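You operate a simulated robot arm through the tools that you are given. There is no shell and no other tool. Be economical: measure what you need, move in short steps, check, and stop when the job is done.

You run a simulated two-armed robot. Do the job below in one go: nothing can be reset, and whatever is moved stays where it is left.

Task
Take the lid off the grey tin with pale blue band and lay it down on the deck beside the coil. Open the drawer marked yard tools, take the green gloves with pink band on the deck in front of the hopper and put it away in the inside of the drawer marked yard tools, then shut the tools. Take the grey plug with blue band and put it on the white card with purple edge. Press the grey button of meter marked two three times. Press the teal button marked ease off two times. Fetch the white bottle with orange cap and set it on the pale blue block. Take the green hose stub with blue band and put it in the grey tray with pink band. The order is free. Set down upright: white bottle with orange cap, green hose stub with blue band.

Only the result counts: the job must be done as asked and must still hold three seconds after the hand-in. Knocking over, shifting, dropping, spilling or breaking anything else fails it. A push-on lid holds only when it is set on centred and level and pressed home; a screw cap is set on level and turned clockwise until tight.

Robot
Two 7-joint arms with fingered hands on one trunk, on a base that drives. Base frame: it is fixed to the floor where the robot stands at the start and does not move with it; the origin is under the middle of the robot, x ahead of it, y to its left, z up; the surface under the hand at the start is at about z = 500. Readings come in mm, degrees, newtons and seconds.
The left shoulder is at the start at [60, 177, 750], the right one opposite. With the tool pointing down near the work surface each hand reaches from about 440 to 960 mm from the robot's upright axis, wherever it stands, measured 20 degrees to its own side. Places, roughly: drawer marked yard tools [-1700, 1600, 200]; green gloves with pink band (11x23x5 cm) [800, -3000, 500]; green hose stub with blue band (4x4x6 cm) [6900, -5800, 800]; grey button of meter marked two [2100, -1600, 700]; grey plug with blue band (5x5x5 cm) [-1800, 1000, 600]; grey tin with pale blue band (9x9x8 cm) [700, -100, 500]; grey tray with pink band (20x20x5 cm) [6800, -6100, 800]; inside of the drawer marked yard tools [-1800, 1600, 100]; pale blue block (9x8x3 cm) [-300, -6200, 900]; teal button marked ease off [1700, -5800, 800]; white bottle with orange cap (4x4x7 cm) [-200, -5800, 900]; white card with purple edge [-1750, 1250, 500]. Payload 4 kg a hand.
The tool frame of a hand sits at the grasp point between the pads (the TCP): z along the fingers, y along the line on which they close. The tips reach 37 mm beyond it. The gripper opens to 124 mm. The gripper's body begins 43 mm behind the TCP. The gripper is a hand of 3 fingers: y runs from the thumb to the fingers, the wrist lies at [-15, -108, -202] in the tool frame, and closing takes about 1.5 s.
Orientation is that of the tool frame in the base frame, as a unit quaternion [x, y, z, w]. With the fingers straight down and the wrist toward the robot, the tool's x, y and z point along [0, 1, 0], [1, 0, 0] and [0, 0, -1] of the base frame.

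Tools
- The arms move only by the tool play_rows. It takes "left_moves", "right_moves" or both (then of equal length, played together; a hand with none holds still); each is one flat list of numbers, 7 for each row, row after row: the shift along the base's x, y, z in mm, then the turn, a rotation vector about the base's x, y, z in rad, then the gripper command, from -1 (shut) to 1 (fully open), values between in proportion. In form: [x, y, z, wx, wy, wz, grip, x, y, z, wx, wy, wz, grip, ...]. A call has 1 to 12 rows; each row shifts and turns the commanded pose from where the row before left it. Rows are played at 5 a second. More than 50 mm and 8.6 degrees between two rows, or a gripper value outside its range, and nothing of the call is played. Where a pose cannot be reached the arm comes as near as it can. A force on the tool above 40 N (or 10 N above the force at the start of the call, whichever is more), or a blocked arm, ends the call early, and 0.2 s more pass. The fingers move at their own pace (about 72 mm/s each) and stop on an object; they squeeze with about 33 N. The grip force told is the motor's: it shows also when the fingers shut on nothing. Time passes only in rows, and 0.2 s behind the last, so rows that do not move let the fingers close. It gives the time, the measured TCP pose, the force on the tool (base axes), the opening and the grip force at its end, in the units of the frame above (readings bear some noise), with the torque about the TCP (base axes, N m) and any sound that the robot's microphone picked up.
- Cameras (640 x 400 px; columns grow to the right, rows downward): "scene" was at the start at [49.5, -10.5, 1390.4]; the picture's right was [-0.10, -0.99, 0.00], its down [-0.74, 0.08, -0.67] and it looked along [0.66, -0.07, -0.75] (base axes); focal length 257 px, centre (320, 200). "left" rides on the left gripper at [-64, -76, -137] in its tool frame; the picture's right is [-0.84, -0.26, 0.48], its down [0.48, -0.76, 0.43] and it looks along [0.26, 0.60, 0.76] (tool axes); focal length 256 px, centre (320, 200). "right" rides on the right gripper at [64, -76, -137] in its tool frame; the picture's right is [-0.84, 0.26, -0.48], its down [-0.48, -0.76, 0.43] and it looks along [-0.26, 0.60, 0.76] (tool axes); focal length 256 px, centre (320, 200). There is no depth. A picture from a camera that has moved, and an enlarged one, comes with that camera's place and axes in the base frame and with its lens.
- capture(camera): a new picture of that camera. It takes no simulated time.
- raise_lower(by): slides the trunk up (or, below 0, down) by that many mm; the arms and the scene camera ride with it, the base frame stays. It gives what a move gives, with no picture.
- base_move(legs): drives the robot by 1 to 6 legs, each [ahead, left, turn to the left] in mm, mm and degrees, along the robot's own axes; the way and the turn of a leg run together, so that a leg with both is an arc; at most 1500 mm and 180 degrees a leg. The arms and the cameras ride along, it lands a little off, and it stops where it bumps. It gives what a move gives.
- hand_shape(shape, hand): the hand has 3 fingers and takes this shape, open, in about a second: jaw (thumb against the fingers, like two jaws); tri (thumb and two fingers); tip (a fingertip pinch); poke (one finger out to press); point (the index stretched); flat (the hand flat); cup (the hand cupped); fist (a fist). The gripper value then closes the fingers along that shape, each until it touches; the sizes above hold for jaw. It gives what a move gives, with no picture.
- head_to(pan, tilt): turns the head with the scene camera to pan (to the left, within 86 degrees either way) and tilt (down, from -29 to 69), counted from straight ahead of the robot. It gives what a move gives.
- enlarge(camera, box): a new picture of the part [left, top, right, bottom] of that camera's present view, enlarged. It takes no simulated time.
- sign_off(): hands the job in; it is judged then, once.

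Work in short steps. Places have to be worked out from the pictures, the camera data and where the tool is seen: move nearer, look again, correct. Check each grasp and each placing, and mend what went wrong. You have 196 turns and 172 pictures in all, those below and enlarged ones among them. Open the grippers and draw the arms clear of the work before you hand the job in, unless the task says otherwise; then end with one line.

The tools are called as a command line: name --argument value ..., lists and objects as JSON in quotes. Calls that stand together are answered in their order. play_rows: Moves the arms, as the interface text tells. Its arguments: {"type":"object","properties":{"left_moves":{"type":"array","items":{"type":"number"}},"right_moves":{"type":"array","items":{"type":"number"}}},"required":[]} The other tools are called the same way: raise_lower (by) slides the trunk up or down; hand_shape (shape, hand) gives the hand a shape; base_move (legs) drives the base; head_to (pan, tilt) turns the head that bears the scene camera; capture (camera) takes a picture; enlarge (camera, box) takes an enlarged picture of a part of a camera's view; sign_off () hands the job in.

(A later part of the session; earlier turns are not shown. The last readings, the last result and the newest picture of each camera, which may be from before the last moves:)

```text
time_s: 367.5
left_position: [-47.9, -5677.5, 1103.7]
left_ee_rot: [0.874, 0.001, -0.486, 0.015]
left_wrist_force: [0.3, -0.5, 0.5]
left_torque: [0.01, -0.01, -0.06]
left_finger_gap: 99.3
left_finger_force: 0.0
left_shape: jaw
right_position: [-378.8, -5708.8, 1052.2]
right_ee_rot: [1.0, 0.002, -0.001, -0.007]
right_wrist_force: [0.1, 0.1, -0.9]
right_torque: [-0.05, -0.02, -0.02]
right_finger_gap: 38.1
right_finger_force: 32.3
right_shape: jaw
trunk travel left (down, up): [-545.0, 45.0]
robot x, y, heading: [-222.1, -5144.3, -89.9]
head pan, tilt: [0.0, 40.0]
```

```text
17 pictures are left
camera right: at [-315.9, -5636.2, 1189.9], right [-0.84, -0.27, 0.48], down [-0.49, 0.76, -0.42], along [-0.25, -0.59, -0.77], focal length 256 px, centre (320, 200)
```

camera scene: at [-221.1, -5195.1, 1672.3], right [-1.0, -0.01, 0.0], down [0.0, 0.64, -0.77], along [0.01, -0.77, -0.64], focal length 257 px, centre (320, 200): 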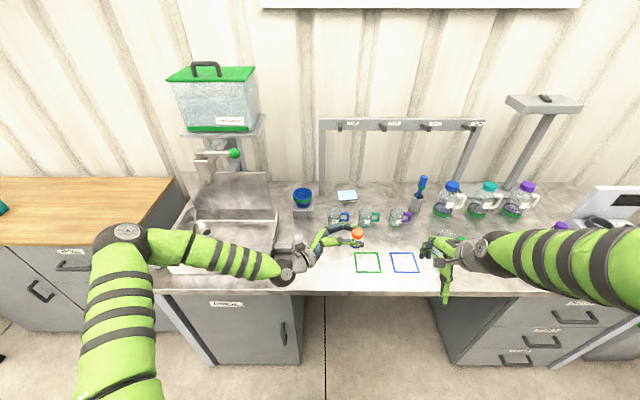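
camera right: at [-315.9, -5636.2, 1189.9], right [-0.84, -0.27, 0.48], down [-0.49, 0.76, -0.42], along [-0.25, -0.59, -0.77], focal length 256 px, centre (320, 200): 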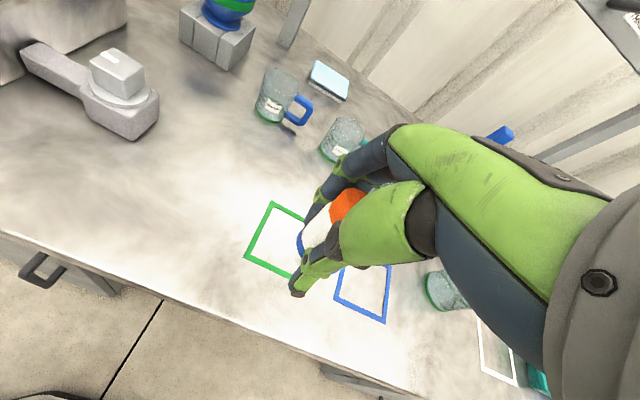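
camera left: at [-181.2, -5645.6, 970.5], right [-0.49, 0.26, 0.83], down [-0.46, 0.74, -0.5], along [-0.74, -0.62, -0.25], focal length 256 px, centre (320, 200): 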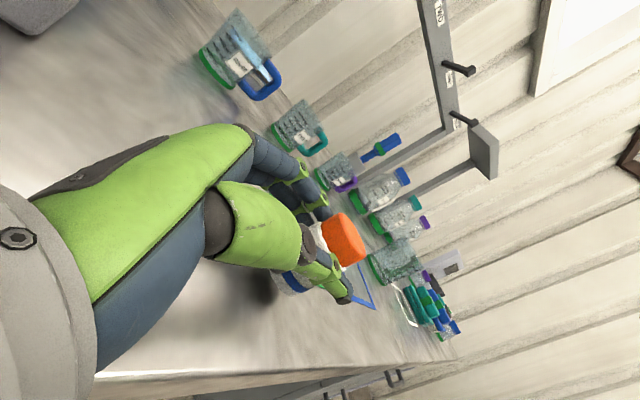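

Bottle held. Drive forward 130, then carry over the mugs to the block, dropping below the rack bar before the last bit.

base_move --legs '[[130, 0, 0]]'

play_rows --right_moves '[6, -45, 0, 0, 0, 0, -1, 6, -45, 0, 0, 0, 0, -1, 6, -45, 0, 0, 0, 0, -1, 6, -45, 0, 0, 0, 0, -1, 6, -45, 0, 0, 0, 0, -1, 5, -45, -5, 0, 0, 0, -1, 0, 0, -35, 0, 0, 0, -1, 0, 0, -35, 0, 0, 0, -1, 0, 0, 0, 0, 0, 0, -1]'

capture --camera "right"

```text
time_s: 368.8
left_position: [-49.0, -5809.2, 1103.5]
left_ee_rot: [0.874, 0.001, -0.486, 0.014]
left_wrist_force: [-0.5, -0.1, -0.3]
left_torque: [0.04, -0.01, -0.01]
left_finger_gap: 99.3
left_finger_force: 0.1
left_shape: jaw
right_position: [-379.3, -5839.4, 1051.0]
right_ee_rot: [1.0, 0.002, -0.001, -0.008]
right_wrist_force: [-0.3, 0.0, -0.2]
right_torque: [0.06, -0.01, 0.0]
right_finger_gap: 38.1
right_finger_force: 33.5
right_shape: jaw
trunk travel left (down, up): [-545.0, 45.0]
robot x, y, heading: [-223.1, -5276.5, -89.8]
head pan, tilt: [0.0, 40.0]
```

```text
time_s: 370.8
left_position: [-48.3, -5807.7, 1103.3]
left_ee_rot: [0.873, 0.001, -0.487, 0.015]
left_wrist_force: [0.7, -0.5, -1.0]
left_torque: [0.05, 0.01, -0.01]
left_finger_gap: 99.0
left_finger_force: 0.1
left_shape: jaw
right_position: [-345.9, -6109.2, 974.2]
right_ee_rot: [1.0, 0.002, 0.0, -0.008]
right_wrist_force: [0.3, -0.2, -1.5]
right_torque: [0.0, 0.02, 0.02]
right_finger_gap: 38.0
right_finger_force: 33.6
right_shape: jaw
trunk travel left (down, up): [-545.0, 45.0]
robot x, y, heading: [-225.1, -5277.4, -89.8]
head pan, tilt: [0.0, 40.0]
```

```text
16 pictures are left
camera right: at [-281.9, -6035.6, 1111.8], right [-0.84, -0.27, 0.48], down [-0.49, 0.76, -0.42], along [-0.25, -0.59, -0.77], focal length 256 px, centre (320, 200)
```

right: 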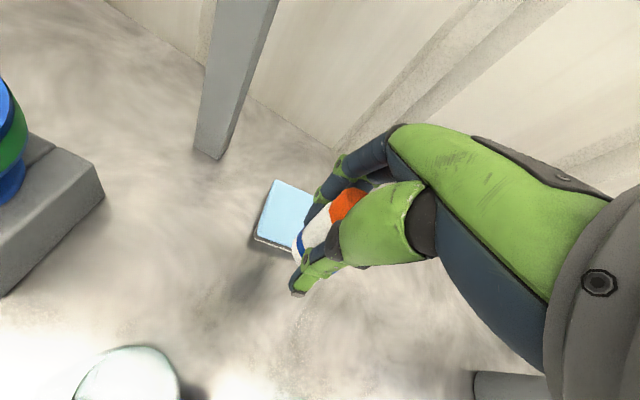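

Block centre ≈(-346,-6165). Move over it and lower until the bottle base rests.

play_rows --right_moves '[0, -28, 0, 0, 0, 0, -1, 0, -28, 0, 0, 0, 0, -1, 0, 0, -20, 0, 0, 0, -1, 0, 0, -12, 0, 0, 0, -1, 0, 0, -5, 0, 0, 0, -1, 0, 0, -4, 0, 0, 0, -1, 0, 0, -4, 0, 0, 0, -1]'

enlarge --camera "scene" --box '[270, 120, 430, 220]'

```text
time_s: 372.4
left_position: [-48.2, -5806.9, 1103.7]
left_ee_rot: [0.874, 0.001, -0.486, 0.015]
left_wrist_force: [-0.8, 0.0, 0.8]
left_torque: [0.05, 0.0, 0.0]
left_finger_gap: 99.2
left_finger_force: 0.1
left_shape: jaw
right_position: [-344.0, -6163.7, 932.0]
right_ee_rot: [1.0, 0.0, -0.001, -0.007]
right_wrist_force: [0.0, -0.3, -0.2]
right_torque: [0.0, -0.03, -0.02]
right_finger_gap: 37.9
right_finger_force: 33.3
right_shape: jaw
trunk travel left (down, up): [-545.0, 45.0]
robot x, y, heading: [-219.8, -5273.3, -90.1]
head pan, tilt: [0.0, 40.0]
```

```text
4.00 times, centred on (350, 170) of scene
camera zoom: at [-220.6, -5332.2, 1672.2], right [-1.0, 0.0, 0.0], down [0.0, 0.64, -0.77], along [0.0, -0.77, -0.64], focal length 1026 px, centre (200, 320)
```

zoom: 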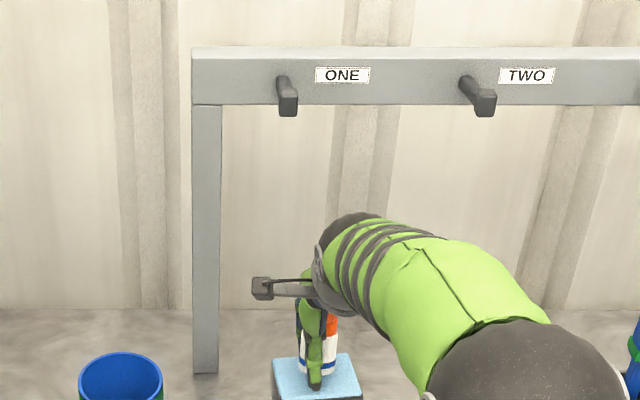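

Centred over the block, not yet touching. Lower a few mm until contact.

play_rows --right_moves '[0, 0, -3, 0, 0, 0, -1, 0, 0, -3, 0, 0, 0, -1, 0, 0, -3, 0, 0, 0, -1]'

```text
time_s: 373.2
left_position: [-49.2, -5807.6, 1103.2]
left_ee_rot: [0.874, 0.0, -0.486, 0.015]
left_wrist_force: [0.4, 0.4, 0.0]
left_torque: [0.02, 0.0, 0.04]
left_finger_gap: 99.1
left_finger_force: 0.0
left_shape: jaw
right_position: [-343.5, -6164.1, 923.2]
right_ee_rot: [1.0, 0.002, 0.0, -0.007]
right_wrist_force: [0.4, 0.5, -0.1]
right_torque: [0.0, -0.02, 0.01]
right_finger_gap: 38.2
right_finger_force: 33.8
right_shape: jaw
trunk travel left (down, up): [-545.0, 45.0]
robot x, y, heading: [-221.9, -5274.8, -89.6]
head pan, tilt: [0.0, 40.0]
```

play_rows --right_moves '[0, 0, -3, 0, 0, 0, -1, 0, 0, -3, 0, 0, 0, -1, 0, 0, -3, 0, 0, 0, -1, 0, 0, -2, 0, 0, 0, -1]'

```text
time_s: 374.4
left_position: [-48.8, -5806.3, 1104.1]
left_ee_rot: [0.874, 0.0, -0.487, 0.015]
left_wrist_force: [-0.2, -0.1, 0.1]
left_torque: [-0.02, 0.02, -0.02]
left_finger_gap: 99.0
left_finger_force: 0.2
left_shape: jaw
right_position: [-344.4, -6168.2, 920.6]
right_ee_rot: [1.0, 0.002, 0.001, 0.002]
right_wrist_force: [-0.5, 2.9, 16.0]
right_torque: [0.11, 0.02, 0.0]
right_finger_gap: 38.4
right_finger_force: 32.7
right_shape: jaw
trunk travel left (down, up): [-545.0, 45.0]
robot x, y, heading: [-221.2, -5271.6, -89.8]
head pan, tilt: [0.0, 40.0]
stopped in row 4 (right hand): the force on the tool passed its limit at 41 N (the readings are from after the stop); the commanded pose is now the measured one
```

Contact reached. I open only partway, rise clear, pull back towards me, and check.

play_rows --right_moves '[0, 0, 1, 0, 0, 0, -0.5, 0, 0, 0, 0, 0, 0, -0.1, 0, 0, 0, 0, 0, 0, 0.1, 0, 0, 30, 0, 0, 0, 0.1, 0, 0, 30, 0, 0, 0, 0.1, 0, 20, 15, 0, 0, 0, 0.1, 0, 45, 10, 0, 0, 0, 0.1, 0, 45, 10, 0, 0, 0, 0.1, 0, 45, 10, 0, 0, 0, 0.1, 0, 45, 10, 0, 0, 0, 0.1, 0, 45, 10, 0, 0, 0, 0.1]'

enlarge --camera "scene" --box '[270, 120, 430, 220]'

```text
time_s: 376.8
left_position: [-48.0, -5806.9, 1104.4]
left_ee_rot: [0.873, -0.001, -0.487, 0.016]
left_wrist_force: [-0.3, 1.4, 0.3]
left_torque: [-0.01, 0.0, 0.0]
left_finger_gap: 99.0
left_finger_force: 0.0
left_shape: jaw
right_position: [-343.3, -5921.2, 1044.9]
right_ee_rot: [1.0, 0.002, 0.002, -0.002]
right_wrist_force: [-0.1, 0.0, -0.3]
right_torque: [0.01, 0.0, 0.01]
right_finger_gap: 67.9
right_finger_force: 0.0
right_shape: jaw
trunk travel left (down, up): [-545.0, 45.0]
robot x, y, heading: [-220.5, -5274.0, -89.5]
head pan, tilt: [0.0, 40.0]
```

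```text
4.00 times, centred on (350, 170) of scene
camera zoom: at [-220.4, -5330.8, 1672.2], right [-1.0, 0.0, 0.0], down [0.0, 0.64, -0.77], along [0.0, -0.77, -0.64], focal length 1026 px, centre (200, 320)
```

zoom: 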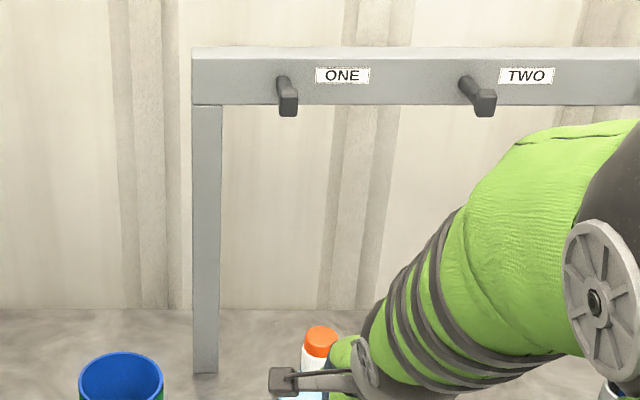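

The bottle stands on the block. Next the "ease off" button: back off, strafe to x≈1700 and look.

base_move --legs '[[-350, 0, 0], [0, 1450, 0], [0, 470, 0]]'

capture --camera "scene"

```text
time_s: 388.3
left_position: [1880.8, -5434.3, 1104.5]
left_ee_rot: [0.874, 0.002, -0.486, 0.016]
left_wrist_force: [0.2, 0.0, -0.6]
left_torque: [-0.02, 0.05, -0.02]
left_finger_gap: 99.2
left_finger_force: 0.0
left_shape: jaw
right_position: [1587.0, -5550.4, 1042.5]
right_ee_rot: [1.0, 0.004, 0.0, -0.002]
right_wrist_force: [0.0, -0.3, -0.6]
right_torque: [-0.02, 0.02, 0.0]
right_finger_gap: 67.8
right_finger_force: 0.2
right_shape: jaw
trunk travel left (down, up): [-545.0, 45.0]
robot x, y, heading: [1705.8, -4903.4, -89.7]
head pan, tilt: [0.0, 40.0]
```

```text
13 pictures are left
camera scene: at [1708.4, -4960.1, 1672.2], right [-1.0, -0.01, 0.0], down [-0.01, 0.64, -0.77], along [0.01, -0.77, -0.64], focal length 257 px, centre (320, 200)
```

scene: 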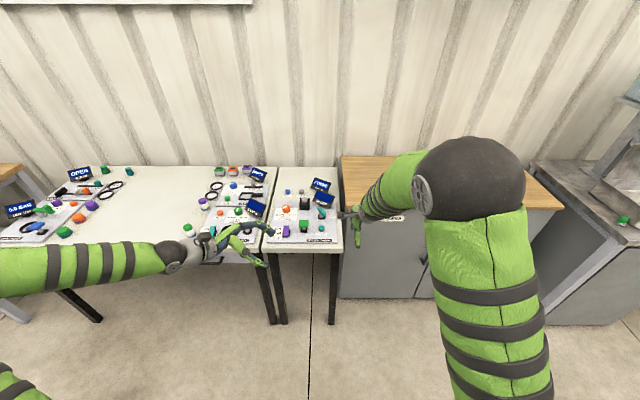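

Several control panels; I zoom to find "ease off".

enlarge --camera "scene" --box '[255, 165, 355, 250]'

```text
4.71 times, centred on (305, 208) of scene
camera zoom: at [1708.4, -4960.1, 1672.2], right [-1.0, -0.01, 0.0], down [-0.01, 0.64, -0.77], along [0.01, -0.77, -0.64], focal length 1208 px, centre (391, 165)
```

zoom: 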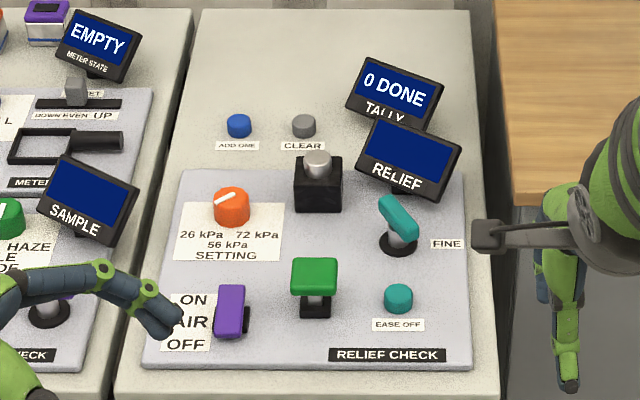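

"EASE OFF" teal button is at ≈(1712,-5803,800). I drive 150 forward and bring the closed right fingertips above it.

base_move --legs '[[150, 0, 0]]'

play_rows --right_moves '[30, -20, 0, 0, 0, 0, -1, 30, -25, -20, 0, 0, 0, -1, 30, -25, -25, 0, 0, 0, -1, 30, -25, -25, 0, 0, 0, -1, 5, -8, -35, 0, 0, 0, -1, 0, 0, -35, 0, 0, 0, -1]'

capture --camera "right"

```text
time_s: 389.7
left_position: [1881.6, -5588.6, 1103.1]
left_ee_rot: [0.874, 0.002, -0.486, 0.016]
left_wrist_force: [0.4, -1.0, -0.2]
left_torque: [0.0, 0.0, -0.01]
left_finger_gap: 99.0
left_finger_force: 0.1
left_shape: jaw
right_position: [1587.3, -5706.4, 1044.2]
right_ee_rot: [1.0, 0.003, 0.0, -0.002]
right_wrist_force: [-0.4, 0.0, -0.3]
right_torque: [0.02, 0.0, -0.04]
right_finger_gap: 67.8
right_finger_force: 0.1
right_shape: jaw
trunk travel left (down, up): [-545.0, 45.0]
robot x, y, heading: [1706.4, -5062.6, -89.3]
head pan, tilt: [0.0, 40.0]
```

```text
time_s: 391.1
left_position: [1881.2, -5588.5, 1103.3]
left_ee_rot: [0.874, 0.001, -0.486, 0.015]
left_wrist_force: [0.1, -0.3, -0.2]
left_torque: [0.01, 0.0, -0.04]
left_finger_gap: 98.9
left_finger_force: 0.1
left_shape: jaw
right_position: [1712.2, -5809.0, 903.7]
right_ee_rot: [1.0, 0.001, 0.001, -0.001]
right_wrist_force: [0.2, 0.1, 0.5]
right_torque: [-0.04, 0.02, -0.01]
right_finger_gap: 0.2
right_finger_force: 33.0
right_shape: jaw
trunk travel left (down, up): [-545.0, 45.0]
robot x, y, heading: [1706.4, -5054.6, -89.9]
head pan, tilt: [0.0, 40.0]
```

```text
11 pictures are left
camera right: at [1775.2, -5734.3, 1041.8], right [-0.84, -0.26, 0.48], down [-0.49, 0.76, -0.43], along [-0.25, -0.6, -0.76], focal length 256 px, centre (320, 200)
```

right: 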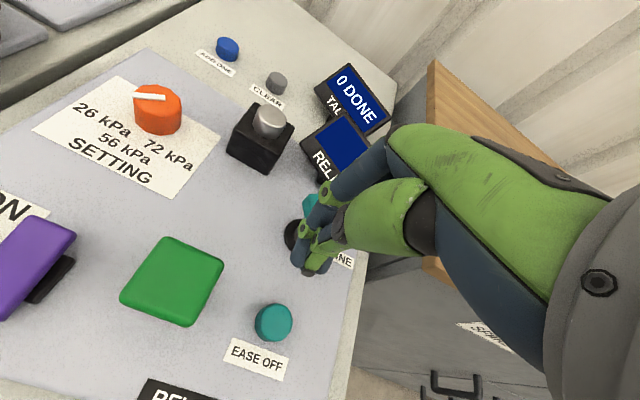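

Triangulated: button top at (1711,-5773,833). I shift over it and do the first press, watching force.

play_rows --right_moves '[0, 15, 12, 0, 0, 0, -1, 0, 20, 0, 0, 0, 0, -1, 0, 1, -20, 0, 0, 0, -1, 0, 0, -15, 0, 0, 0, -1]'

play_rows --right_moves '[0, 0, -5, 0, 0, 0, -1, 0, 0, -5, 0, 0, 0, -1, 0, 0, -4, 0, 0, 0, -1, 0, 0, -4, 0, 0, 0, -1]'

enlarge --camera "right" --box '[200, 100, 440, 340]'

```text
time_s: 392.1
left_position: [1881.8, -5588.4, 1103.6]
left_ee_rot: [0.874, 0.001, -0.486, 0.016]
left_wrist_force: [-0.5, -0.5, 0.5]
left_torque: [0.01, 0.0, -0.03]
left_finger_gap: 99.2
left_finger_force: 0.1
left_shape: jaw
right_position: [1713.6, -5770.8, 882.0]
right_ee_rot: [1.0, 0.003, 0.0, -0.002]
right_wrist_force: [-0.3, 0.2, -0.2]
right_torque: [-0.02, -0.01, 0.03]
right_finger_gap: 0.0
right_finger_force: 33.1
right_shape: jaw
trunk travel left (down, up): [-545.0, 45.0]
robot x, y, heading: [1708.2, -5054.6, -89.5]
head pan, tilt: [0.0, 40.0]
```

```text
time_s: 393.1
left_position: [1881.9, -5587.6, 1103.6]
left_ee_rot: [0.874, 0.001, -0.486, 0.015]
left_wrist_force: [0.3, 0.1, -0.5]
left_torque: [-0.03, 0.0, 0.01]
left_finger_gap: 99.1
left_finger_force: 0.0
left_shape: jaw
right_position: [1711.8, -5770.3, 864.0]
right_ee_rot: [1.0, 0.003, 0.001, -0.002]
right_wrist_force: [-0.5, 1.0, 2.9]
right_torque: [0.03, 0.01, -0.02]
right_finger_gap: 0.0
right_finger_force: 33.0
right_shape: jaw
trunk travel left (down, up): [-545.0, 45.0]
robot x, y, heading: [1704.6, -5058.6, -89.5]
head pan, tilt: [0.0, 40.0]
```

```text
1.67 times, centred on (320, 220) of right
camera zoom: at [1774.2, -5696.2, 1001.8], right [-0.84, -0.26, 0.48], down [-0.49, 0.76, -0.43], along [-0.25, -0.6, -0.76], focal length 427 px, centre (320, 167)
```

zoom: 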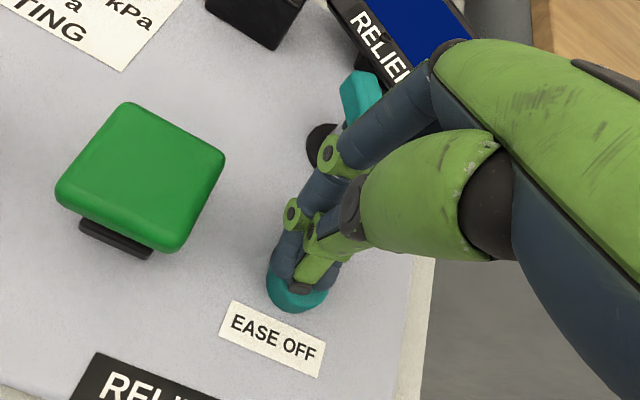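

Fingertips are on the button (3 N). Complete the press, then release.

play_rows --right_moves '[0, 0, -3, 0, 0, 0, -1, 0, 0, -3, 0, 0, 0, -1, 0, 0, -2, 0, 0, 0, -1]'

play_rows --right_moves '[0, 0, 10, 0, 0, 0, -1, 0, 0, 10, 0, 0, 0, -1, 0, 0, 0, 0, 0, 0, -1]'

```text
time_s: 393.9
left_position: [1880.7, -5586.7, 1105.2]
left_ee_rot: [0.874, 0.001, -0.486, 0.016]
left_wrist_force: [-0.5, 0.2, -0.3]
left_torque: [0.04, -0.02, 0.0]
left_finger_gap: 98.9
left_finger_force: 0.1
left_shape: jaw
right_position: [1712.2, -5771.5, 858.8]
right_ee_rot: [1.0, 0.002, 0.0, 0.001]
right_wrist_force: [-2.6, 0.0, 28.6]
right_torque: [0.08, 0.13, -0.01]
right_finger_gap: 0.0
right_finger_force: 33.2
right_shape: jaw
trunk travel left (down, up): [-545.0, 45.0]
robot x, y, heading: [1704.6, -5056.5, -89.6]
head pan, tilt: [0.0, 40.0]
heard: click
```

```text
time_s: 394.7
left_position: [1882.3, -5588.1, 1103.4]
left_ee_rot: [0.874, 0.001, -0.486, 0.016]
left_wrist_force: [-0.1, -0.3, 0.6]
left_torque: [-0.01, -0.02, -0.01]
left_finger_gap: 99.0
left_finger_force: 0.1
left_shape: jaw
right_position: [1710.8, -5769.5, 874.9]
right_ee_rot: [1.0, 0.003, 0.0, -0.003]
right_wrist_force: [0.0, -0.1, 0.6]
right_torque: [0.0, 0.01, 0.0]
right_finger_gap: 0.0
right_finger_force: 33.2
right_shape: jaw
trunk travel left (down, up): [-545.0, 45.0]
robot x, y, heading: [1704.6, -5055.8, -89.1]
head pan, tilt: [0.0, 40.0]
```

One click heard. Second press, then rise clear.

play_rows --right_moves '[0, 0, -8, 0, 0, 0, -1, 0, 0, -6, 0, 0, 0, -1, 0, 0, -3, 0, 0, 0, -1, 0, 0, -2, 0, 0, 0, -1]'

play_rows --right_moves '[0, 0, 15, 0, 0, 0, -1, 0, 0, 40, 0, 0, 0, -1, 0, 10, 45, 0, 0, 0, -1, 0, 30, 38, 0, 0, 0, -1, 0, 40, 20, 0, 0, 0, -1]'

```text
time_s: 395.7
left_position: [1880.4, -5586.2, 1105.0]
left_ee_rot: [0.874, 0.001, -0.486, 0.017]
left_wrist_force: [-0.5, 0.7, 0.1]
left_torque: [0.0, -0.01, -0.03]
left_finger_gap: 99.3
left_finger_force: 0.0
left_shape: jaw
right_position: [1711.6, -5771.5, 858.8]
right_ee_rot: [1.0, 0.003, 0.002, 0.002]
right_wrist_force: [-1.9, -1.2, 21.6]
right_torque: [0.01, 0.05, 0.06]
right_finger_gap: 0.1
right_finger_force: 33.0
right_shape: jaw
trunk travel left (down, up): [-545.0, 45.0]
robot x, y, heading: [1708.8, -5060.0, -89.7]
head pan, tilt: [0.0, 40.0]
heard: click
```

```text
time_s: 396.9
left_position: [1881.8, -5587.2, 1104.8]
left_ee_rot: [0.874, 0.001, -0.486, 0.015]
left_wrist_force: [0.4, 0.2, 0.2]
left_torque: [-0.04, -0.02, -0.03]
left_finger_gap: 98.8
left_finger_force: 0.1
left_shape: jaw
right_position: [1714.2, -5688.2, 1015.5]
right_ee_rot: [1.0, 0.003, 0.001, -0.002]
right_wrist_force: [0.4, -0.3, 0.3]
right_torque: [-0.02, 0.02, 0.02]
right_finger_gap: 0.0
right_finger_force: 33.0
right_shape: jaw
trunk travel left (down, up): [-545.0, 45.0]
robot x, y, heading: [1706.4, -5056.3, -89.7]
head pan, tilt: [0.0, 40.0]
```

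Two clicks done. Now to the hose stub and tray at x≈6850: back off and drive along the benches.

base_move --legs '[[-100, 0, 0], [0, 1290, 0], [0, 1290, 0], [0, 1290, 0], [0, 1270, 0]]'

capture --camera "scene"

```text
time_s: 422.1
left_position: [6986.3, -5402.0, 1103.9]
left_ee_rot: [0.873, 0.013, -0.487, 0.023]
left_wrist_force: [-1.1, -0.2, -0.1]
left_torque: [-0.04, -0.03, -0.01]
left_finger_gap: 99.0
left_finger_force: 0.1
left_shape: jaw
right_position: [6821.6, -5507.5, 1013.0]
right_ee_rot: [1.0, 0.015, 0.0, -0.001]
right_wrist_force: [0.0, -0.7, -0.6]
right_torque: [0.02, 0.01, -0.01]
right_finger_gap: 0.0
right_finger_force: 32.9
right_shape: jaw
trunk travel left (down, up): [-545.0, 45.0]
robot x, y, heading: [6798.9, -4869.9, -88.1]
head pan, tilt: [0.0, 40.0]
```

```text
9 pictures are left
camera scene: at [6800.9, -4931.2, 1672.2], right [-1.0, -0.03, 0.0], down [-0.02, 0.64, -0.77], along [0.02, -0.77, -0.64], focal length 257 px, centre (320, 200)
```

scene: 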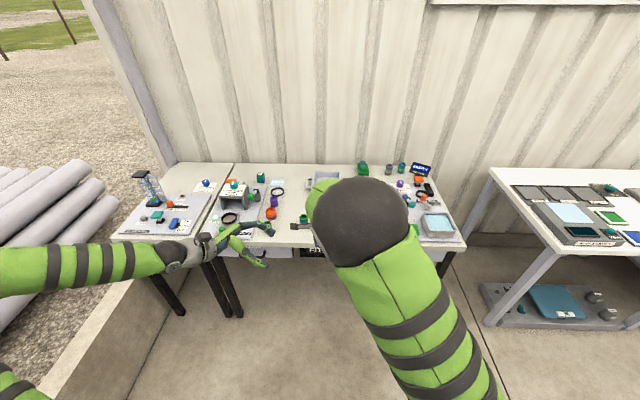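

The tray should be near (320,180) and the stub near (305,218); I zoom there.

enlarge --camera "scene" --box '[240, 160, 350, 245]'

```text
4.71 times, centred on (295, 202) of scene
camera zoom: at [6800.9, -4931.2, 1672.2], right [-1.0, -0.03, 0.0], down [-0.02, 0.64, -0.77], along [0.02, -0.77, -0.64], focal length 1208 px, centre (438, 188)
```

zoom: 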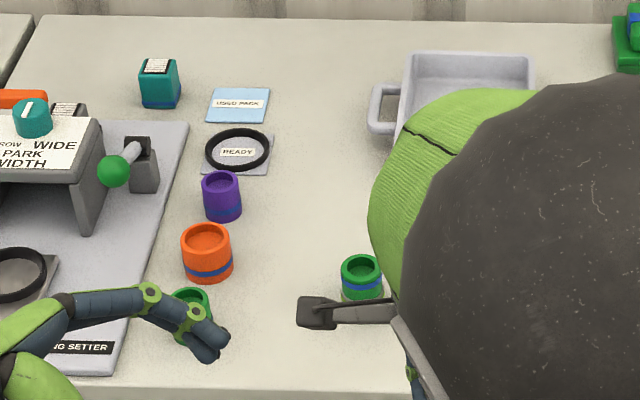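

Green stub with blue band at ≈(6899,-5788); tray centre ≈(6795,-6132). Drive in 390 mm, put the open right hand above the stub, lower the trunk 90, and look.

base_move --legs '[[390, 0, 0]]'

play_rows --right_moves '[16, 27, 0, 0, 0, 0, 1, 16, 27, 0, 0, 0, 0, 1, 16, 27, 0, 0, 0, -0.03, 1, 16, 27, 0, 0, 0, 0, 1]'

raise_lower --by -90

capture --camera "right"

```text
time_s: 424.5
left_position: [6993.7, -5786.0, 1102.7]
left_ee_rot: [0.873, 0.011, -0.486, 0.021]
left_wrist_force: [0.1, -0.6, -0.1]
left_torque: [0.0, -0.01, -0.01]
left_finger_gap: 99.0
left_finger_force: 0.0
left_shape: jaw
right_position: [6828.1, -5890.0, 1014.0]
right_ee_rot: [1.0, 0.014, 0.0, -0.003]
right_wrist_force: [-0.6, 0.3, 0.1]
right_torque: [0.0, -0.03, 0.01]
right_finger_gap: 0.0
right_finger_force: 33.2
right_shape: jaw
trunk travel left (down, up): [-545.0, 45.0]
robot x, y, heading: [6808.1, -5256.2, -88.4]
head pan, tilt: [0.0, 40.0]
```

```text
time_s: 425.5
left_position: [6994.5, -5784.5, 1103.4]
left_ee_rot: [0.874, 0.01, -0.486, 0.021]
left_wrist_force: [0.5, 0.0, 0.4]
left_torque: [-0.03, -0.02, 0.01]
left_finger_gap: 99.2
left_finger_force: 0.0
left_shape: jaw
right_position: [6890.9, -5781.8, 1013.2]
right_ee_rot: [1.0, -0.003, 0.001, -0.002]
right_wrist_force: [-0.1, -0.3, -0.3]
right_torque: [-0.01, 0.0, 0.0]
right_finger_gap: 123.9
right_finger_force: 0.0
right_shape: jaw
trunk travel left (down, up): [-545.0, 45.0]
robot x, y, heading: [6809.7, -5256.8, -88.3]
head pan, tilt: [0.0, 40.0]
```

```text
time_s: 426.7
left_position: [6993.9, -5784.9, 1014.3]
left_ee_rot: [0.874, 0.011, -0.486, 0.021]
left_wrist_force: [0.2, 0.6, 0.4]
left_torque: [0.01, 0.02, 0.01]
left_finger_gap: 99.1
left_finger_force: 0.0
left_shape: jaw
right_position: [6889.5, -5782.3, 922.8]
right_ee_rot: [1.0, -0.003, 0.001, -0.003]
right_wrist_force: [-0.3, 0.8, -0.8]
right_torque: [0.01, 0.01, -0.02]
right_finger_gap: 123.8
right_finger_force: 0.1
right_shape: jaw
trunk travel left (down, up): [-455.0, 135.0]
robot x, y, heading: [6807.3, -5253.5, -88.3]
head pan, tilt: [0.0, 40.0]
```

```text
7 pictures are left
camera right: at [6954.4, -5708.0, 1060.7], right [-0.84, -0.25, 0.48], down [-0.48, 0.76, -0.43], along [-0.26, -0.59, -0.76], focal length 256 px, centre (320, 200)
```

right: 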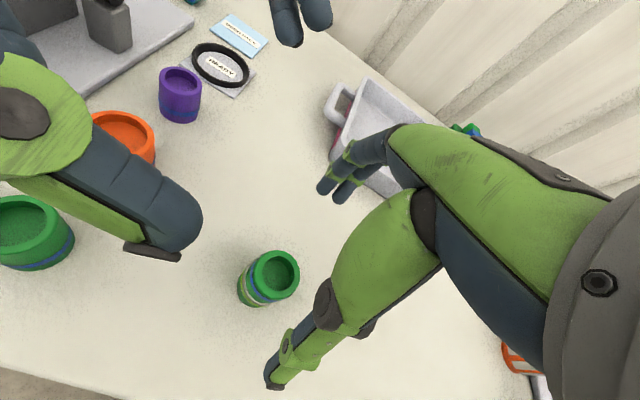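

Stub A is at (6900,-5777). I move the left aside, lower the right over the stub, close and lift.

play_rows --right_moves '[5, 3, -15, 0, 0, 0, 1, 5, 2, -20, 0, 0, 0, 1, 0, 0, -20, 0, 0, 0, 1, 0, 0, -18, 0, 0, 0, 1, 0, 0, 0, 0, 0, 0, 0.4, 0, 0, 0, 0, 0, 0, 0, 0, 0, 0, 0, 0, 0, -0.5, 0, 0, 0, 0, 0, 0, -1, 0, 0, 0, 0, 0, 0, -1, 0, 0, 0, 0, 0, 0, -1]' --left_moves '[30, 10, 30, 0, 0, 0, 0.6, 30, 10, 30, 0, 0, 0, 0.6, 20, 10, 30, 0, 0, 0, 0.6, 0, 0, 0, 0, 0, 0, 0.6, 0, 0, 0, 0, 0, 0, 0.6, 0, 0, 0, 0, 0, 0, 0.6, 0, 0, 0, 0, 0, 0, 0.6, 0, 0, 0, 0, 0, 0, 0.6, 0, 0, 0, 0, 0, 0, 0.6, 0, 0, 0, 0, 0, 0, 0.6]'

```text
time_s: 428.9
left_position: [7072.9, -5752.2, 1105.5]
left_ee_rot: [0.874, 0.01, -0.485, 0.021]
left_wrist_force: [-0.3, -0.2, -0.2]
left_torque: [0.03, 0.01, 0.01]
left_finger_gap: 99.4
left_finger_force: 0.0
left_shape: jaw
right_position: [6900.6, -5775.5, 849.4]
right_ee_rot: [1.0, -0.001, 0.001, 0.0]
right_wrist_force: [0.5, 2.0, 12.3]
right_torque: [-0.17, -0.07, 0.01]
right_finger_gap: 38.8
right_finger_force: 33.3
right_shape: jaw
trunk travel left (down, up): [-455.0, 135.0]
robot x, y, heading: [6807.3, -5256.7, -88.3]
head pan, tilt: [0.0, 40.0]
```

Stub gripped (39 mm). Lift and carry to the tray.

play_rows --right_moves '[0, 0, 35, 0, 0, 0, -1, 0, 0, 40, 0, 0, 0, -1, 0, 0, 40, 0, 0, 0, -1, -13, -43, 0, 0, 0, 0, -1, -13, -43, 0, 0, 0, 0, -1, -13, -43, 0, 0, 0, 0, -1, -13, -43, 0, 0, 0, 0, -1, -13, -43, 0, 0, 0, 0, -1, -13, -43, 0, 0, 0, 0, -1, -13, -43, 0, 0, 0, 0, -1, -12, -43, 0, 0, 0, 0, -1]'

capture --camera "right"

```text
time_s: 431.3
left_position: [7072.6, -5753.0, 1104.0]
left_ee_rot: [0.873, 0.01, -0.486, 0.02]
left_wrist_force: [-0.4, -0.6, 0.2]
left_torque: [-0.02, 0.02, -0.02]
left_finger_gap: 99.2
left_finger_force: 0.2
left_shape: jaw
right_position: [6795.4, -6121.9, 962.5]
right_ee_rot: [1.0, -0.002, 0.001, -0.002]
right_wrist_force: [0.2, -0.3, -0.9]
right_torque: [-0.01, -0.01, 0.02]
right_finger_gap: 37.9
right_finger_force: 32.2
right_shape: jaw
trunk travel left (down, up): [-455.0, 135.0]
robot x, y, heading: [6808.8, -5255.7, -88.4]
head pan, tilt: [0.0, 40.0]
```

```text
6 pictures are left
camera right: at [6859.7, -6048.3, 1101.0], right [-0.84, -0.26, 0.48], down [-0.48, 0.76, -0.43], along [-0.26, -0.59, -0.76], focal length 256 px, centre (320, 200)
```

right: 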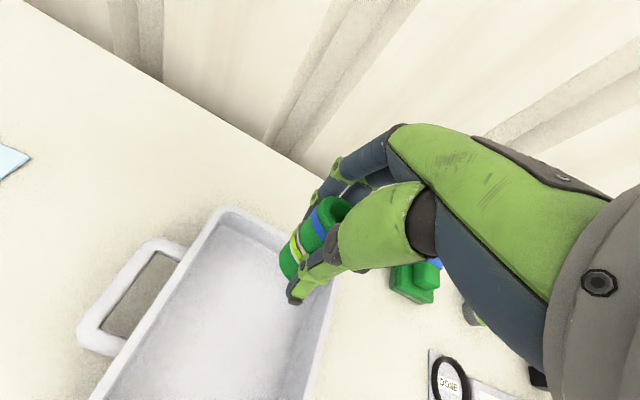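

Tray spans x 6734–6867, far wall y≈-6161. I shift to (6800,-6087) and lower the stub into it.

play_rows --right_moves '[5, 35, 0, 0, 0, 0, -1, 0, 0, -35, 0, 0, 0, -1, 0, 0, -35, 0, 0, 0, -1, 0, 0, -15, 0, 0, 0, -1, 0, 0, -6, 0, 0, 0, -1, 0, 0, -5, 0, 0, 0, -1, 0, 0, -4, 0, 0, 0, -1, 0, 0, -4, 0, 0, 0, -1, 0, 0, -3, 0, 0, 0, -1]'

```text
time_s: 433.3
left_position: [7072.8, -5752.9, 1104.0]
left_ee_rot: [0.874, 0.01, -0.486, 0.02]
left_wrist_force: [-0.1, -0.3, 0.3]
left_torque: [0.01, 0.0, -0.01]
left_finger_gap: 99.1
left_finger_force: 0.0
left_shape: jaw
right_position: [6801.7, -6084.9, 856.9]
right_ee_rot: [1.0, -0.003, 0.001, -0.002]
right_wrist_force: [-0.3, 1.2, -0.1]
right_torque: [-0.01, -0.01, 0.0]
right_finger_gap: 37.9
right_finger_force: 33.2
right_shape: jaw
trunk travel left (down, up): [-455.0, 135.0]
robot x, y, heading: [6810.5, -5257.2, -88.7]
head pan, tilt: [0.0, 40.0]
```

play_rows --right_moves '[0, 0, -2, 0, 0, 0, -1, 0, 0, -2, 0, 0, 0, -1, 0, 0, -2, 0, 0, 0, -1, 0, 0, -2, 0, 0, 0, -1]'

```text
time_s: 434.3
left_position: [7072.3, -5750.4, 1105.7]
left_ee_rot: [0.874, 0.01, -0.486, 0.022]
left_wrist_force: [1.2, 0.5, 0.3]
left_torque: [-0.05, 0.02, 0.0]
left_finger_gap: 98.9
left_finger_force: 0.0
left_shape: jaw
right_position: [6803.2, -6085.0, 854.6]
right_ee_rot: [1.0, -0.002, 0.001, 0.002]
right_wrist_force: [-3.1, 5.4, 24.8]
right_torque: [-0.26, 0.05, -0.04]
right_finger_gap: 37.8
right_finger_force: 33.3
right_shape: jaw
trunk travel left (down, up): [-455.0, 135.0]
robot x, y, heading: [6807.2, -5256.3, -88.5]
head pan, tilt: [0.0, 40.0]
```

Contact with the tray floor. Release partway and rise.

play_rows --right_moves '[0, 0, 1, 0, 0, 0, -0.5, 0, 0, 0, 0, 0, 0, -0.1, 0, 0, 0, 0, 0, 0, 0.2, 0, 0, 30, 0, 0, 0, 0.2, 0, 0, 40, 0, 0, 0, 0.2, 0, 0, 45, 0, 0, 0, 0.2, 0, 20, 40, 0, 0, 0, 0.2, 0, 45, 0, 0, 0, 0, 0.2, 0, 45, 0, 0, 0, 0, 0.2]'

capture --camera "right"

```text
time_s: 436.3
left_position: [7073.2, -5752.6, 1104.3]
left_ee_rot: [0.874, 0.011, -0.486, 0.02]
left_wrist_force: [-0.4, 1.0, -0.3]
left_torque: [-0.01, -0.02, 0.0]
left_finger_gap: 99.0
left_finger_force: 0.1
left_shape: jaw
right_position: [6805.3, -5976.3, 1006.6]
right_ee_rot: [1.0, -0.001, 0.0, -0.002]
right_wrist_force: [0.0, 0.1, 0.4]
right_torque: [-0.01, -0.02, 0.03]
right_finger_gap: 74.0
right_finger_force: 0.1
right_shape: jaw
trunk travel left (down, up): [-455.0, 135.0]
robot x, y, heading: [6809.9, -5261.4, -88.5]
head pan, tilt: [0.0, 40.0]
```

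```text
5 pictures are left
camera right: at [6868.5, -5902.9, 1144.8], right [-0.84, -0.25, 0.48], down [-0.48, 0.76, -0.43], along [-0.26, -0.59, -0.76], focal length 256 px, centre (320, 200)
```

right: 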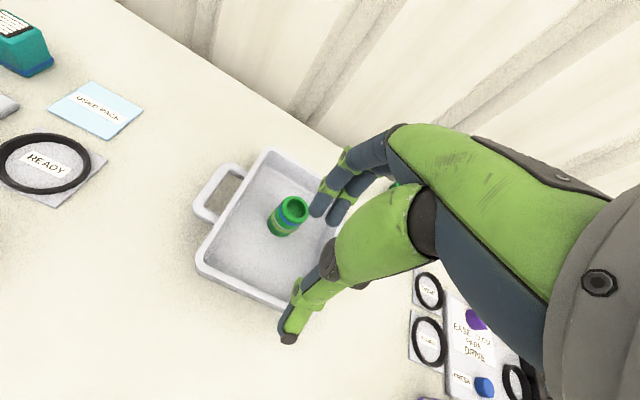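

Stub stands in the tray. Last: meter two. I back off, drive back along the corridor to x≈3000, turn to face +y and look.

base_move --legs '[[-400, 0, 0], [0, -1270, 0], [0, -1270, 0], [0, -1270, 0], [0, 0, 178]]'

head_to --pan 20 --tilt 20

capture --camera "scene"

```text
time_s: 454.8
left_position: [3580.4, -5326.0, 1103.5]
left_ee_rot: [0.872, -0.047, -0.487, -0.01]
left_wrist_force: [0.5, -0.5, 0.1]
left_torque: [0.0, 0.02, 0.02]
left_finger_gap: 99.2
left_finger_force: 0.0
left_shape: jaw
right_position: [3286.0, -5513.3, 1005.8]
right_ee_rot: [0.998, -0.067, 0.0, -0.002]
right_wrist_force: [0.2, -0.7, 1.0]
right_torque: [0.01, 0.04, 0.02]
right_finger_gap: 74.6
right_finger_force: 0.1
right_shape: jaw
trunk travel left (down, up): [-455.0, 135.0]
robot x, y, heading: [3383.6, -4799.6, -96.2]
head pan, tilt: [0.0, 40.0]
stopped in leg 4: the robot was blocked; the commanded pose is now the measured one
```

```text
time_s: 455.6
left_position: [3580.8, -5326.2, 1105.4]
left_ee_rot: [0.872, -0.047, -0.487, -0.011]
left_wrist_force: [-0.2, 0.2, -0.7]
left_torque: [0.01, 0.02, 0.01]
left_finger_gap: 98.9
left_finger_force: 0.0
left_shape: jaw
right_position: [3286.3, -5514.9, 1006.3]
right_ee_rot: [0.998, -0.067, 0.0, -0.002]
right_wrist_force: [1.0, -0.2, -0.3]
right_torque: [0.01, 0.01, -0.02]
right_finger_gap: 74.5
right_finger_force: 0.1
right_shape: jaw
trunk travel left (down, up): [-455.0, 135.0]
robot x, y, heading: [3387.5, -4800.2, -96.0]
head pan, tilt: [20.0, 20.0]
```

```text
4 pictures are left
camera scene: at [3411.0, -4862.8, 1613.5], right [-0.97, -0.24, 0.0], down [-0.08, 0.33, -0.94], along [0.23, -0.91, -0.34], focal length 257 px, centre (320, 200)
```

scene: 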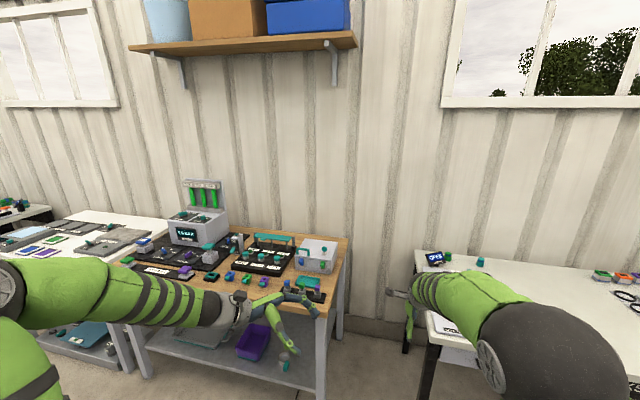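

Blocked by something on the −x side. I turn CCW to face +y and look at what's there.

base_move --legs '[[0, 150, 0], [0, 0, 178]]'

head_to --pan 35 --tilt 18

capture --camera "scene"

```text
time_s: 464.4
left_position: [3342.6, -4286.3, 1104.4]
left_ee_rot: [0.052, 0.872, -0.014, 0.486]
left_wrist_force: [-0.4, -0.7, 0.6]
left_torque: [-0.02, 0.02, 0.01]
left_finger_gap: 99.3
left_finger_force: 0.0
left_shape: jaw
right_position: [3639.7, -4103.3, 1006.0]
right_ee_rot: [0.073, 0.997, -0.002, 0.0]
right_wrist_force: [-0.5, 0.6, -1.2]
right_torque: [-0.03, 0.0, -0.01]
right_finger_gap: 74.3
right_finger_force: 0.0
right_shape: jaw
trunk travel left (down, up): [-455.0, 135.0]
robot x, y, heading: [3533.2, -4816.1, 83.3]
head pan, tilt: [20.0, 20.0]
```

```text
time_s: 465.1
left_position: [3342.2, -4285.5, 1104.2]
left_ee_rot: [0.052, 0.872, -0.014, 0.486]
left_wrist_force: [-1.0, -0.1, -0.7]
left_torque: [0.0, 0.01, 0.03]
left_finger_gap: 98.9
left_finger_force: 0.2
left_shape: jaw
right_position: [3639.9, -4102.6, 1006.3]
right_ee_rot: [0.074, 0.997, -0.002, 0.0]
right_wrist_force: [-0.4, 0.5, 0.4]
right_torque: [0.0, 0.04, 0.01]
right_finger_gap: 74.3
right_finger_force: 0.1
right_shape: jaw
trunk travel left (down, up): [-455.0, 135.0]
robot x, y, heading: [3537.5, -4814.0, 83.2]
head pan, tilt: [35.0, 18.0]
```

```text
3 pictures are left
camera scene: at [3486.9, -4765.8, 1616.8], right [0.88, 0.47, 0.0], down [0.15, -0.27, -0.95], along [-0.45, 0.84, -0.31], focal length 257 px, centre (320, 200)
```

scene: 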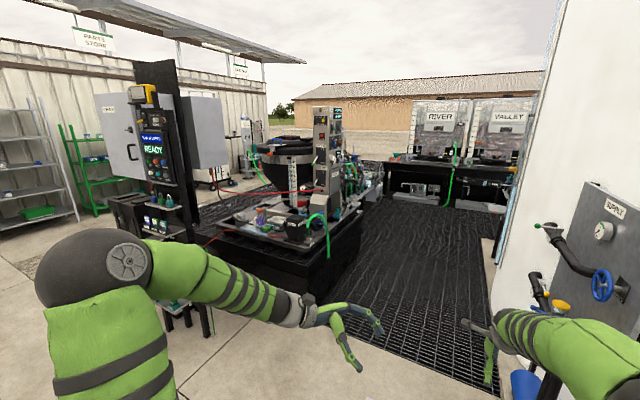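

The island's back side faces a grated area at x>2500, so the meter is reachable from there. I pull the hands in and drive around: x≈3250, up to y≈-1650, then face −x.

play_rows --right_moves '[0, -45, 0, 0, 0, 0, -1, 0, -45, 0, 0, 0, 0, -1, 0, -45, 0, 0, 0, 0, -1, 0, -45, 0, 0, 0, 0, -1]'

base_move --legs '[[0, 0, 7], [0, 260, 0], [1500, 0, 0], [1500, 0, 0], [150, 0, 0], [0, 0, 90]]'

head_to --pan 0 --tilt 32

capture --camera "scene"

```text
time_s: 466.1
left_position: [3342.4, -4286.7, 1103.7]
left_ee_rot: [0.052, 0.872, -0.014, 0.486]
left_wrist_force: [0.0, -0.5, 0.1]
left_torque: [0.02, 0.0, 0.01]
left_finger_gap: 99.1
left_finger_force: 0.2
left_shape: jaw
right_position: [3638.0, -4280.2, 1008.5]
right_ee_rot: [0.074, 0.997, -0.002, -0.001]
right_wrist_force: [0.8, -0.5, -0.6]
right_torque: [0.01, -0.02, -0.02]
right_finger_gap: 0.1
right_finger_force: 33.2
right_shape: jaw
trunk travel left (down, up): [-455.0, 135.0]
robot x, y, heading: [3535.6, -4815.8, 83.2]
head pan, tilt: [35.0, 18.0]
```

```text
time_s: 469.4
left_position: [3015.0, -4290.6, 1104.8]
left_ee_rot: [-0.002, 0.874, 0.016, 0.486]
left_wrist_force: [0.3, -0.1, -0.5]
left_torque: [-0.01, -0.01, 0.02]
left_finger_gap: 99.2
left_finger_force: 0.0
left_shape: jaw
right_position: [3308.0, -4247.1, 1009.3]
right_ee_rot: [0.012, 1.0, -0.002, -0.001]
right_wrist_force: [0.4, -0.7, -0.5]
right_torque: [0.03, -0.01, 0.01]
right_finger_gap: 0.1
right_finger_force: 32.6
right_shape: jaw
trunk travel left (down, up): [-455.0, 135.0]
robot x, y, heading: [3274.2, -4787.9, 90.8]
head pan, tilt: [35.0, 18.0]
stopped in leg 3: the robot was blocked; the commanded pose is now the measured one
```

```text
time_s: 470.4
left_position: [3015.1, -4290.4, 1103.5]
left_ee_rot: [-0.002, 0.873, 0.017, 0.487]
left_wrist_force: [-0.5, 0.2, -0.6]
left_torque: [0.01, 0.01, 0.0]
left_finger_gap: 99.1
left_finger_force: 0.0
left_shape: jaw
right_position: [3308.4, -4245.7, 1009.7]
right_ee_rot: [0.012, 1.0, -0.002, 0.0]
right_wrist_force: [0.2, -0.2, -0.7]
right_torque: [-0.03, -0.02, 0.03]
right_finger_gap: 0.0
right_finger_force: 32.7
right_shape: jaw
trunk travel left (down, up): [-455.0, 135.0]
robot x, y, heading: [3271.4, -4791.7, 90.2]
head pan, tilt: [0.0, 32.0]
```

```text
2 pictures are left
camera scene: at [3271.0, -4734.2, 1594.4], right [1.0, 0.01, 0.0], down [0.0, -0.53, -0.85], along [-0.01, 0.85, -0.53], focal length 257 px, centre (320, 200)
```

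scene: 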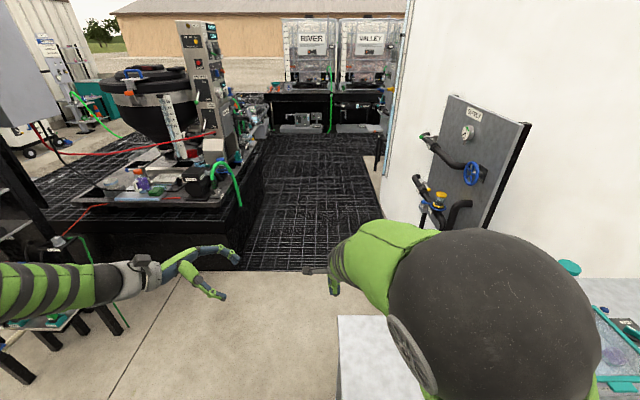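

A table at x≈3320 blocked the way. I detour: left 380, forward 1100, right 350, then on to y≈-1650 and face −x.

base_move --legs '[[0, 380, 0], [1100, 0, 0], [0, -350, 0], [1500, 0, 0], [540, 0, 0], [0, 0, 90]]'

```text
time_s: 493.6
left_position: [2540.8, -1892.9, 1104.2]
left_ee_rot: [0.636, -0.599, -0.365, -0.322]
left_wrist_force: [0.2, -1.0, 0.3]
left_torque: [0.01, 0.01, 0.01]
left_finger_gap: 99.2
left_finger_force: 0.0
left_shape: jaw
right_position: [2482.0, -1602.6, 1008.2]
right_ee_rot: [0.719, -0.695, 0.001, -0.001]
right_wrist_force: [-0.4, -0.4, 0.0]
right_torque: [0.0, 0.01, -0.01]
right_finger_gap: 0.0
right_finger_force: 33.2
right_shape: jaw
trunk travel left (down, up): [-455.0, 135.0]
robot x, y, heading: [3029.2, -1611.3, -176.6]
head pan, tilt: [0.0, 32.0]
```

Reached (3029,-1611) facing the island's back. I tilt the head and take an enlarged view of the central area.

head_to --pan 0 --tilt 40

enlarge --camera "scene" --box '[170, 90, 470, 278]'

```text
time_s: 494.3
left_position: [2541.9, -1894.1, 1104.6]
left_ee_rot: [0.637, -0.598, -0.364, -0.322]
left_wrist_force: [0.5, 0.2, -0.9]
left_torque: [0.04, -0.03, -0.01]
left_finger_gap: 99.0
left_finger_force: 0.1
left_shape: jaw
right_position: [2481.7, -1603.9, 1008.4]
right_ee_rot: [0.719, -0.695, 0.001, -0.001]
right_wrist_force: [-0.1, -0.1, 1.0]
right_torque: [0.01, -0.01, 0.02]
right_finger_gap: 0.2
right_finger_force: 33.0
right_shape: jaw
trunk travel left (down, up): [-455.0, 135.0]
robot x, y, heading: [3026.6, -1611.3, -176.0]
head pan, tilt: [0.0, 40.0]
```

```text
2.13 times, centred on (320, 184) of scene
camera zoom: at [2973.7, -1616.5, 1582.2], right [-0.07, 1.0, 0.0], down [0.64, 0.04, -0.77], along [-0.76, -0.05, -0.64], focal length 546 px, centre (320, 234)
```

zoom: 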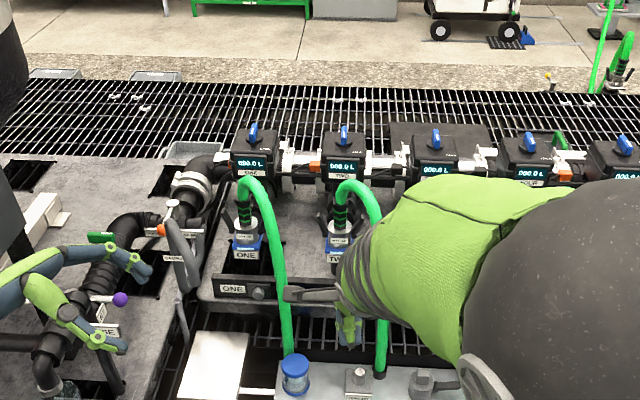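

Meter "TWO" shows at (343,168) here. I use the last picture to zoom on it.

enlarge --camera "scene" --box '[312, 146, 350, 182]'

```text
11.11 times, centred on (331, 164) of scene
camera zoom: at [2973.7, -1616.5, 1582.2], right [-0.07, 1.0, 0.0], down [0.64, 0.04, -0.77], along [-0.76, -0.05, -0.64], focal length 2851 px, centre (198, 600)
```

zoom: 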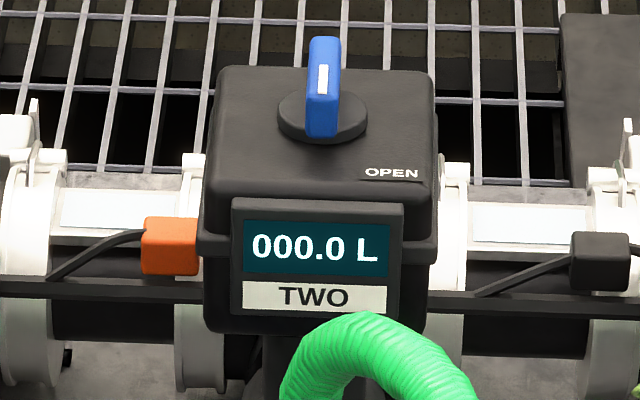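

The TWO strip's button lies by analogy with ONE at ≈(2123,-1597,700), under my right hand. No pictures remain, so I go by force and clicks: pitch the closed right hand ~44° and approach along the sight line, stopping short.

play_rows --right_moves '[-36, 1, -30, 0, 0.096, 0, -1, -36, 1, -30, 0, 0.096, 0, -1, -36, 1, -30, 0, 0.096, 0, -1, -36, 1, -30, 0, 0.096, 0, -1, -36, 1, -30, 0, 0.096, 0, -1, -36, 1, -30, 0, 0.096, 0, -1, -36, 1, -29, 0, 0.096, 0, -1, -36, 0, -29, 0, 0.096, 0, -1]'

```text
time_s: 496.1
left_position: [2540.4, -1893.0, 1104.1]
left_ee_rot: [0.636, -0.599, -0.364, -0.322]
left_wrist_force: [0.1, 0.0, 0.1]
left_torque: [0.0, 0.01, 0.02]
left_finger_gap: 99.0
left_finger_force: 0.0
left_shape: jaw
right_position: [2195.6, -1596.6, 770.8]
right_ee_rot: [0.668, -0.644, -0.267, 0.259]
right_wrist_force: [-0.1, -0.2, -0.2]
right_torque: [-0.01, -0.02, -0.03]
right_finger_gap: 0.2
right_finger_force: 33.9
right_shape: jaw
trunk travel left (down, up): [-455.0, 135.0]
robot x, y, heading: [3024.8, -1609.8, -176.2]
head pan, tilt: [0.0, 40.0]
```

No contact. Advance along the line in small steps.

play_rows --right_moves '[-7, 0, -7.3, 0, 0, 0, -1, -7, 0, -7.3, 0, 0, 0, -1, -7, 0, -7.3, 0, 0, 0, -1, -6, 0, -6.2, 0, 0, 0, -1, -5, 0, -5.2, 0, 0, 0, -1, -4, 0, -4, 0, 0, 0, -1, -3, 0, -3, 0, 0, 0, -1, -3, 0, -3, 0, 0, 0, -1]'

```text
time_s: 497.9
left_position: [2540.8, -1893.9, 1104.1]
left_ee_rot: [0.637, -0.598, -0.365, -0.322]
left_wrist_force: [0.2, -0.1, -0.6]
left_torque: [-0.02, 0.01, -0.01]
left_finger_gap: 99.3
left_finger_force: 0.1
left_shape: jaw
right_position: [2151.1, -1597.1, 725.9]
right_ee_rot: [0.668, -0.645, -0.267, 0.259]
right_wrist_force: [-0.2, -0.6, -0.8]
right_torque: [-0.02, -0.02, -0.03]
right_finger_gap: 0.0
right_finger_force: 33.3
right_shape: jaw
trunk travel left (down, up): [-455.0, 135.0]
robot x, y, heading: [3026.2, -1606.4, -176.4]
head pan, tilt: [0.0, 40.0]
```

Still free. Continue in 4 mm steps until I feel it.

play_rows --right_moves '[-3, 0, -3.1, 0, 0, 0, -1, -3, 0, -3.1, 0, 0, 0, -1, -3, 0, -3.1, 0, 0, 0, -1, -3, 0, -3.1, 0, 0, 0, -1, -3, 0, -3.1, 0, 0, 0, -1, -3, 0, -3.1, 0, 0, 0, -1]'

```text
time_s: 499.3
left_position: [2543.9, -1893.6, 1106.1]
left_ee_rot: [0.637, -0.598, -0.365, -0.321]
left_wrist_force: [-0.4, 0.6, 0.9]
left_torque: [-0.03, 0.01, 0.03]
left_finger_gap: 99.1
left_finger_force: 0.0
left_shape: jaw
right_position: [2132.9, -1595.5, 712.8]
right_ee_rot: [0.666, -0.644, -0.271, 0.261]
right_wrist_force: [9.3, 0.7, 20.8]
right_torque: [0.14, 0.33, -0.11]
right_finger_gap: 0.0
right_finger_force: 33.4
right_shape: jaw
trunk travel left (down, up): [-455.0, 135.0]
robot x, y, heading: [3028.0, -1608.6, -176.1]
head pan, tilt: [0.0, 40.0]
heard: click
```

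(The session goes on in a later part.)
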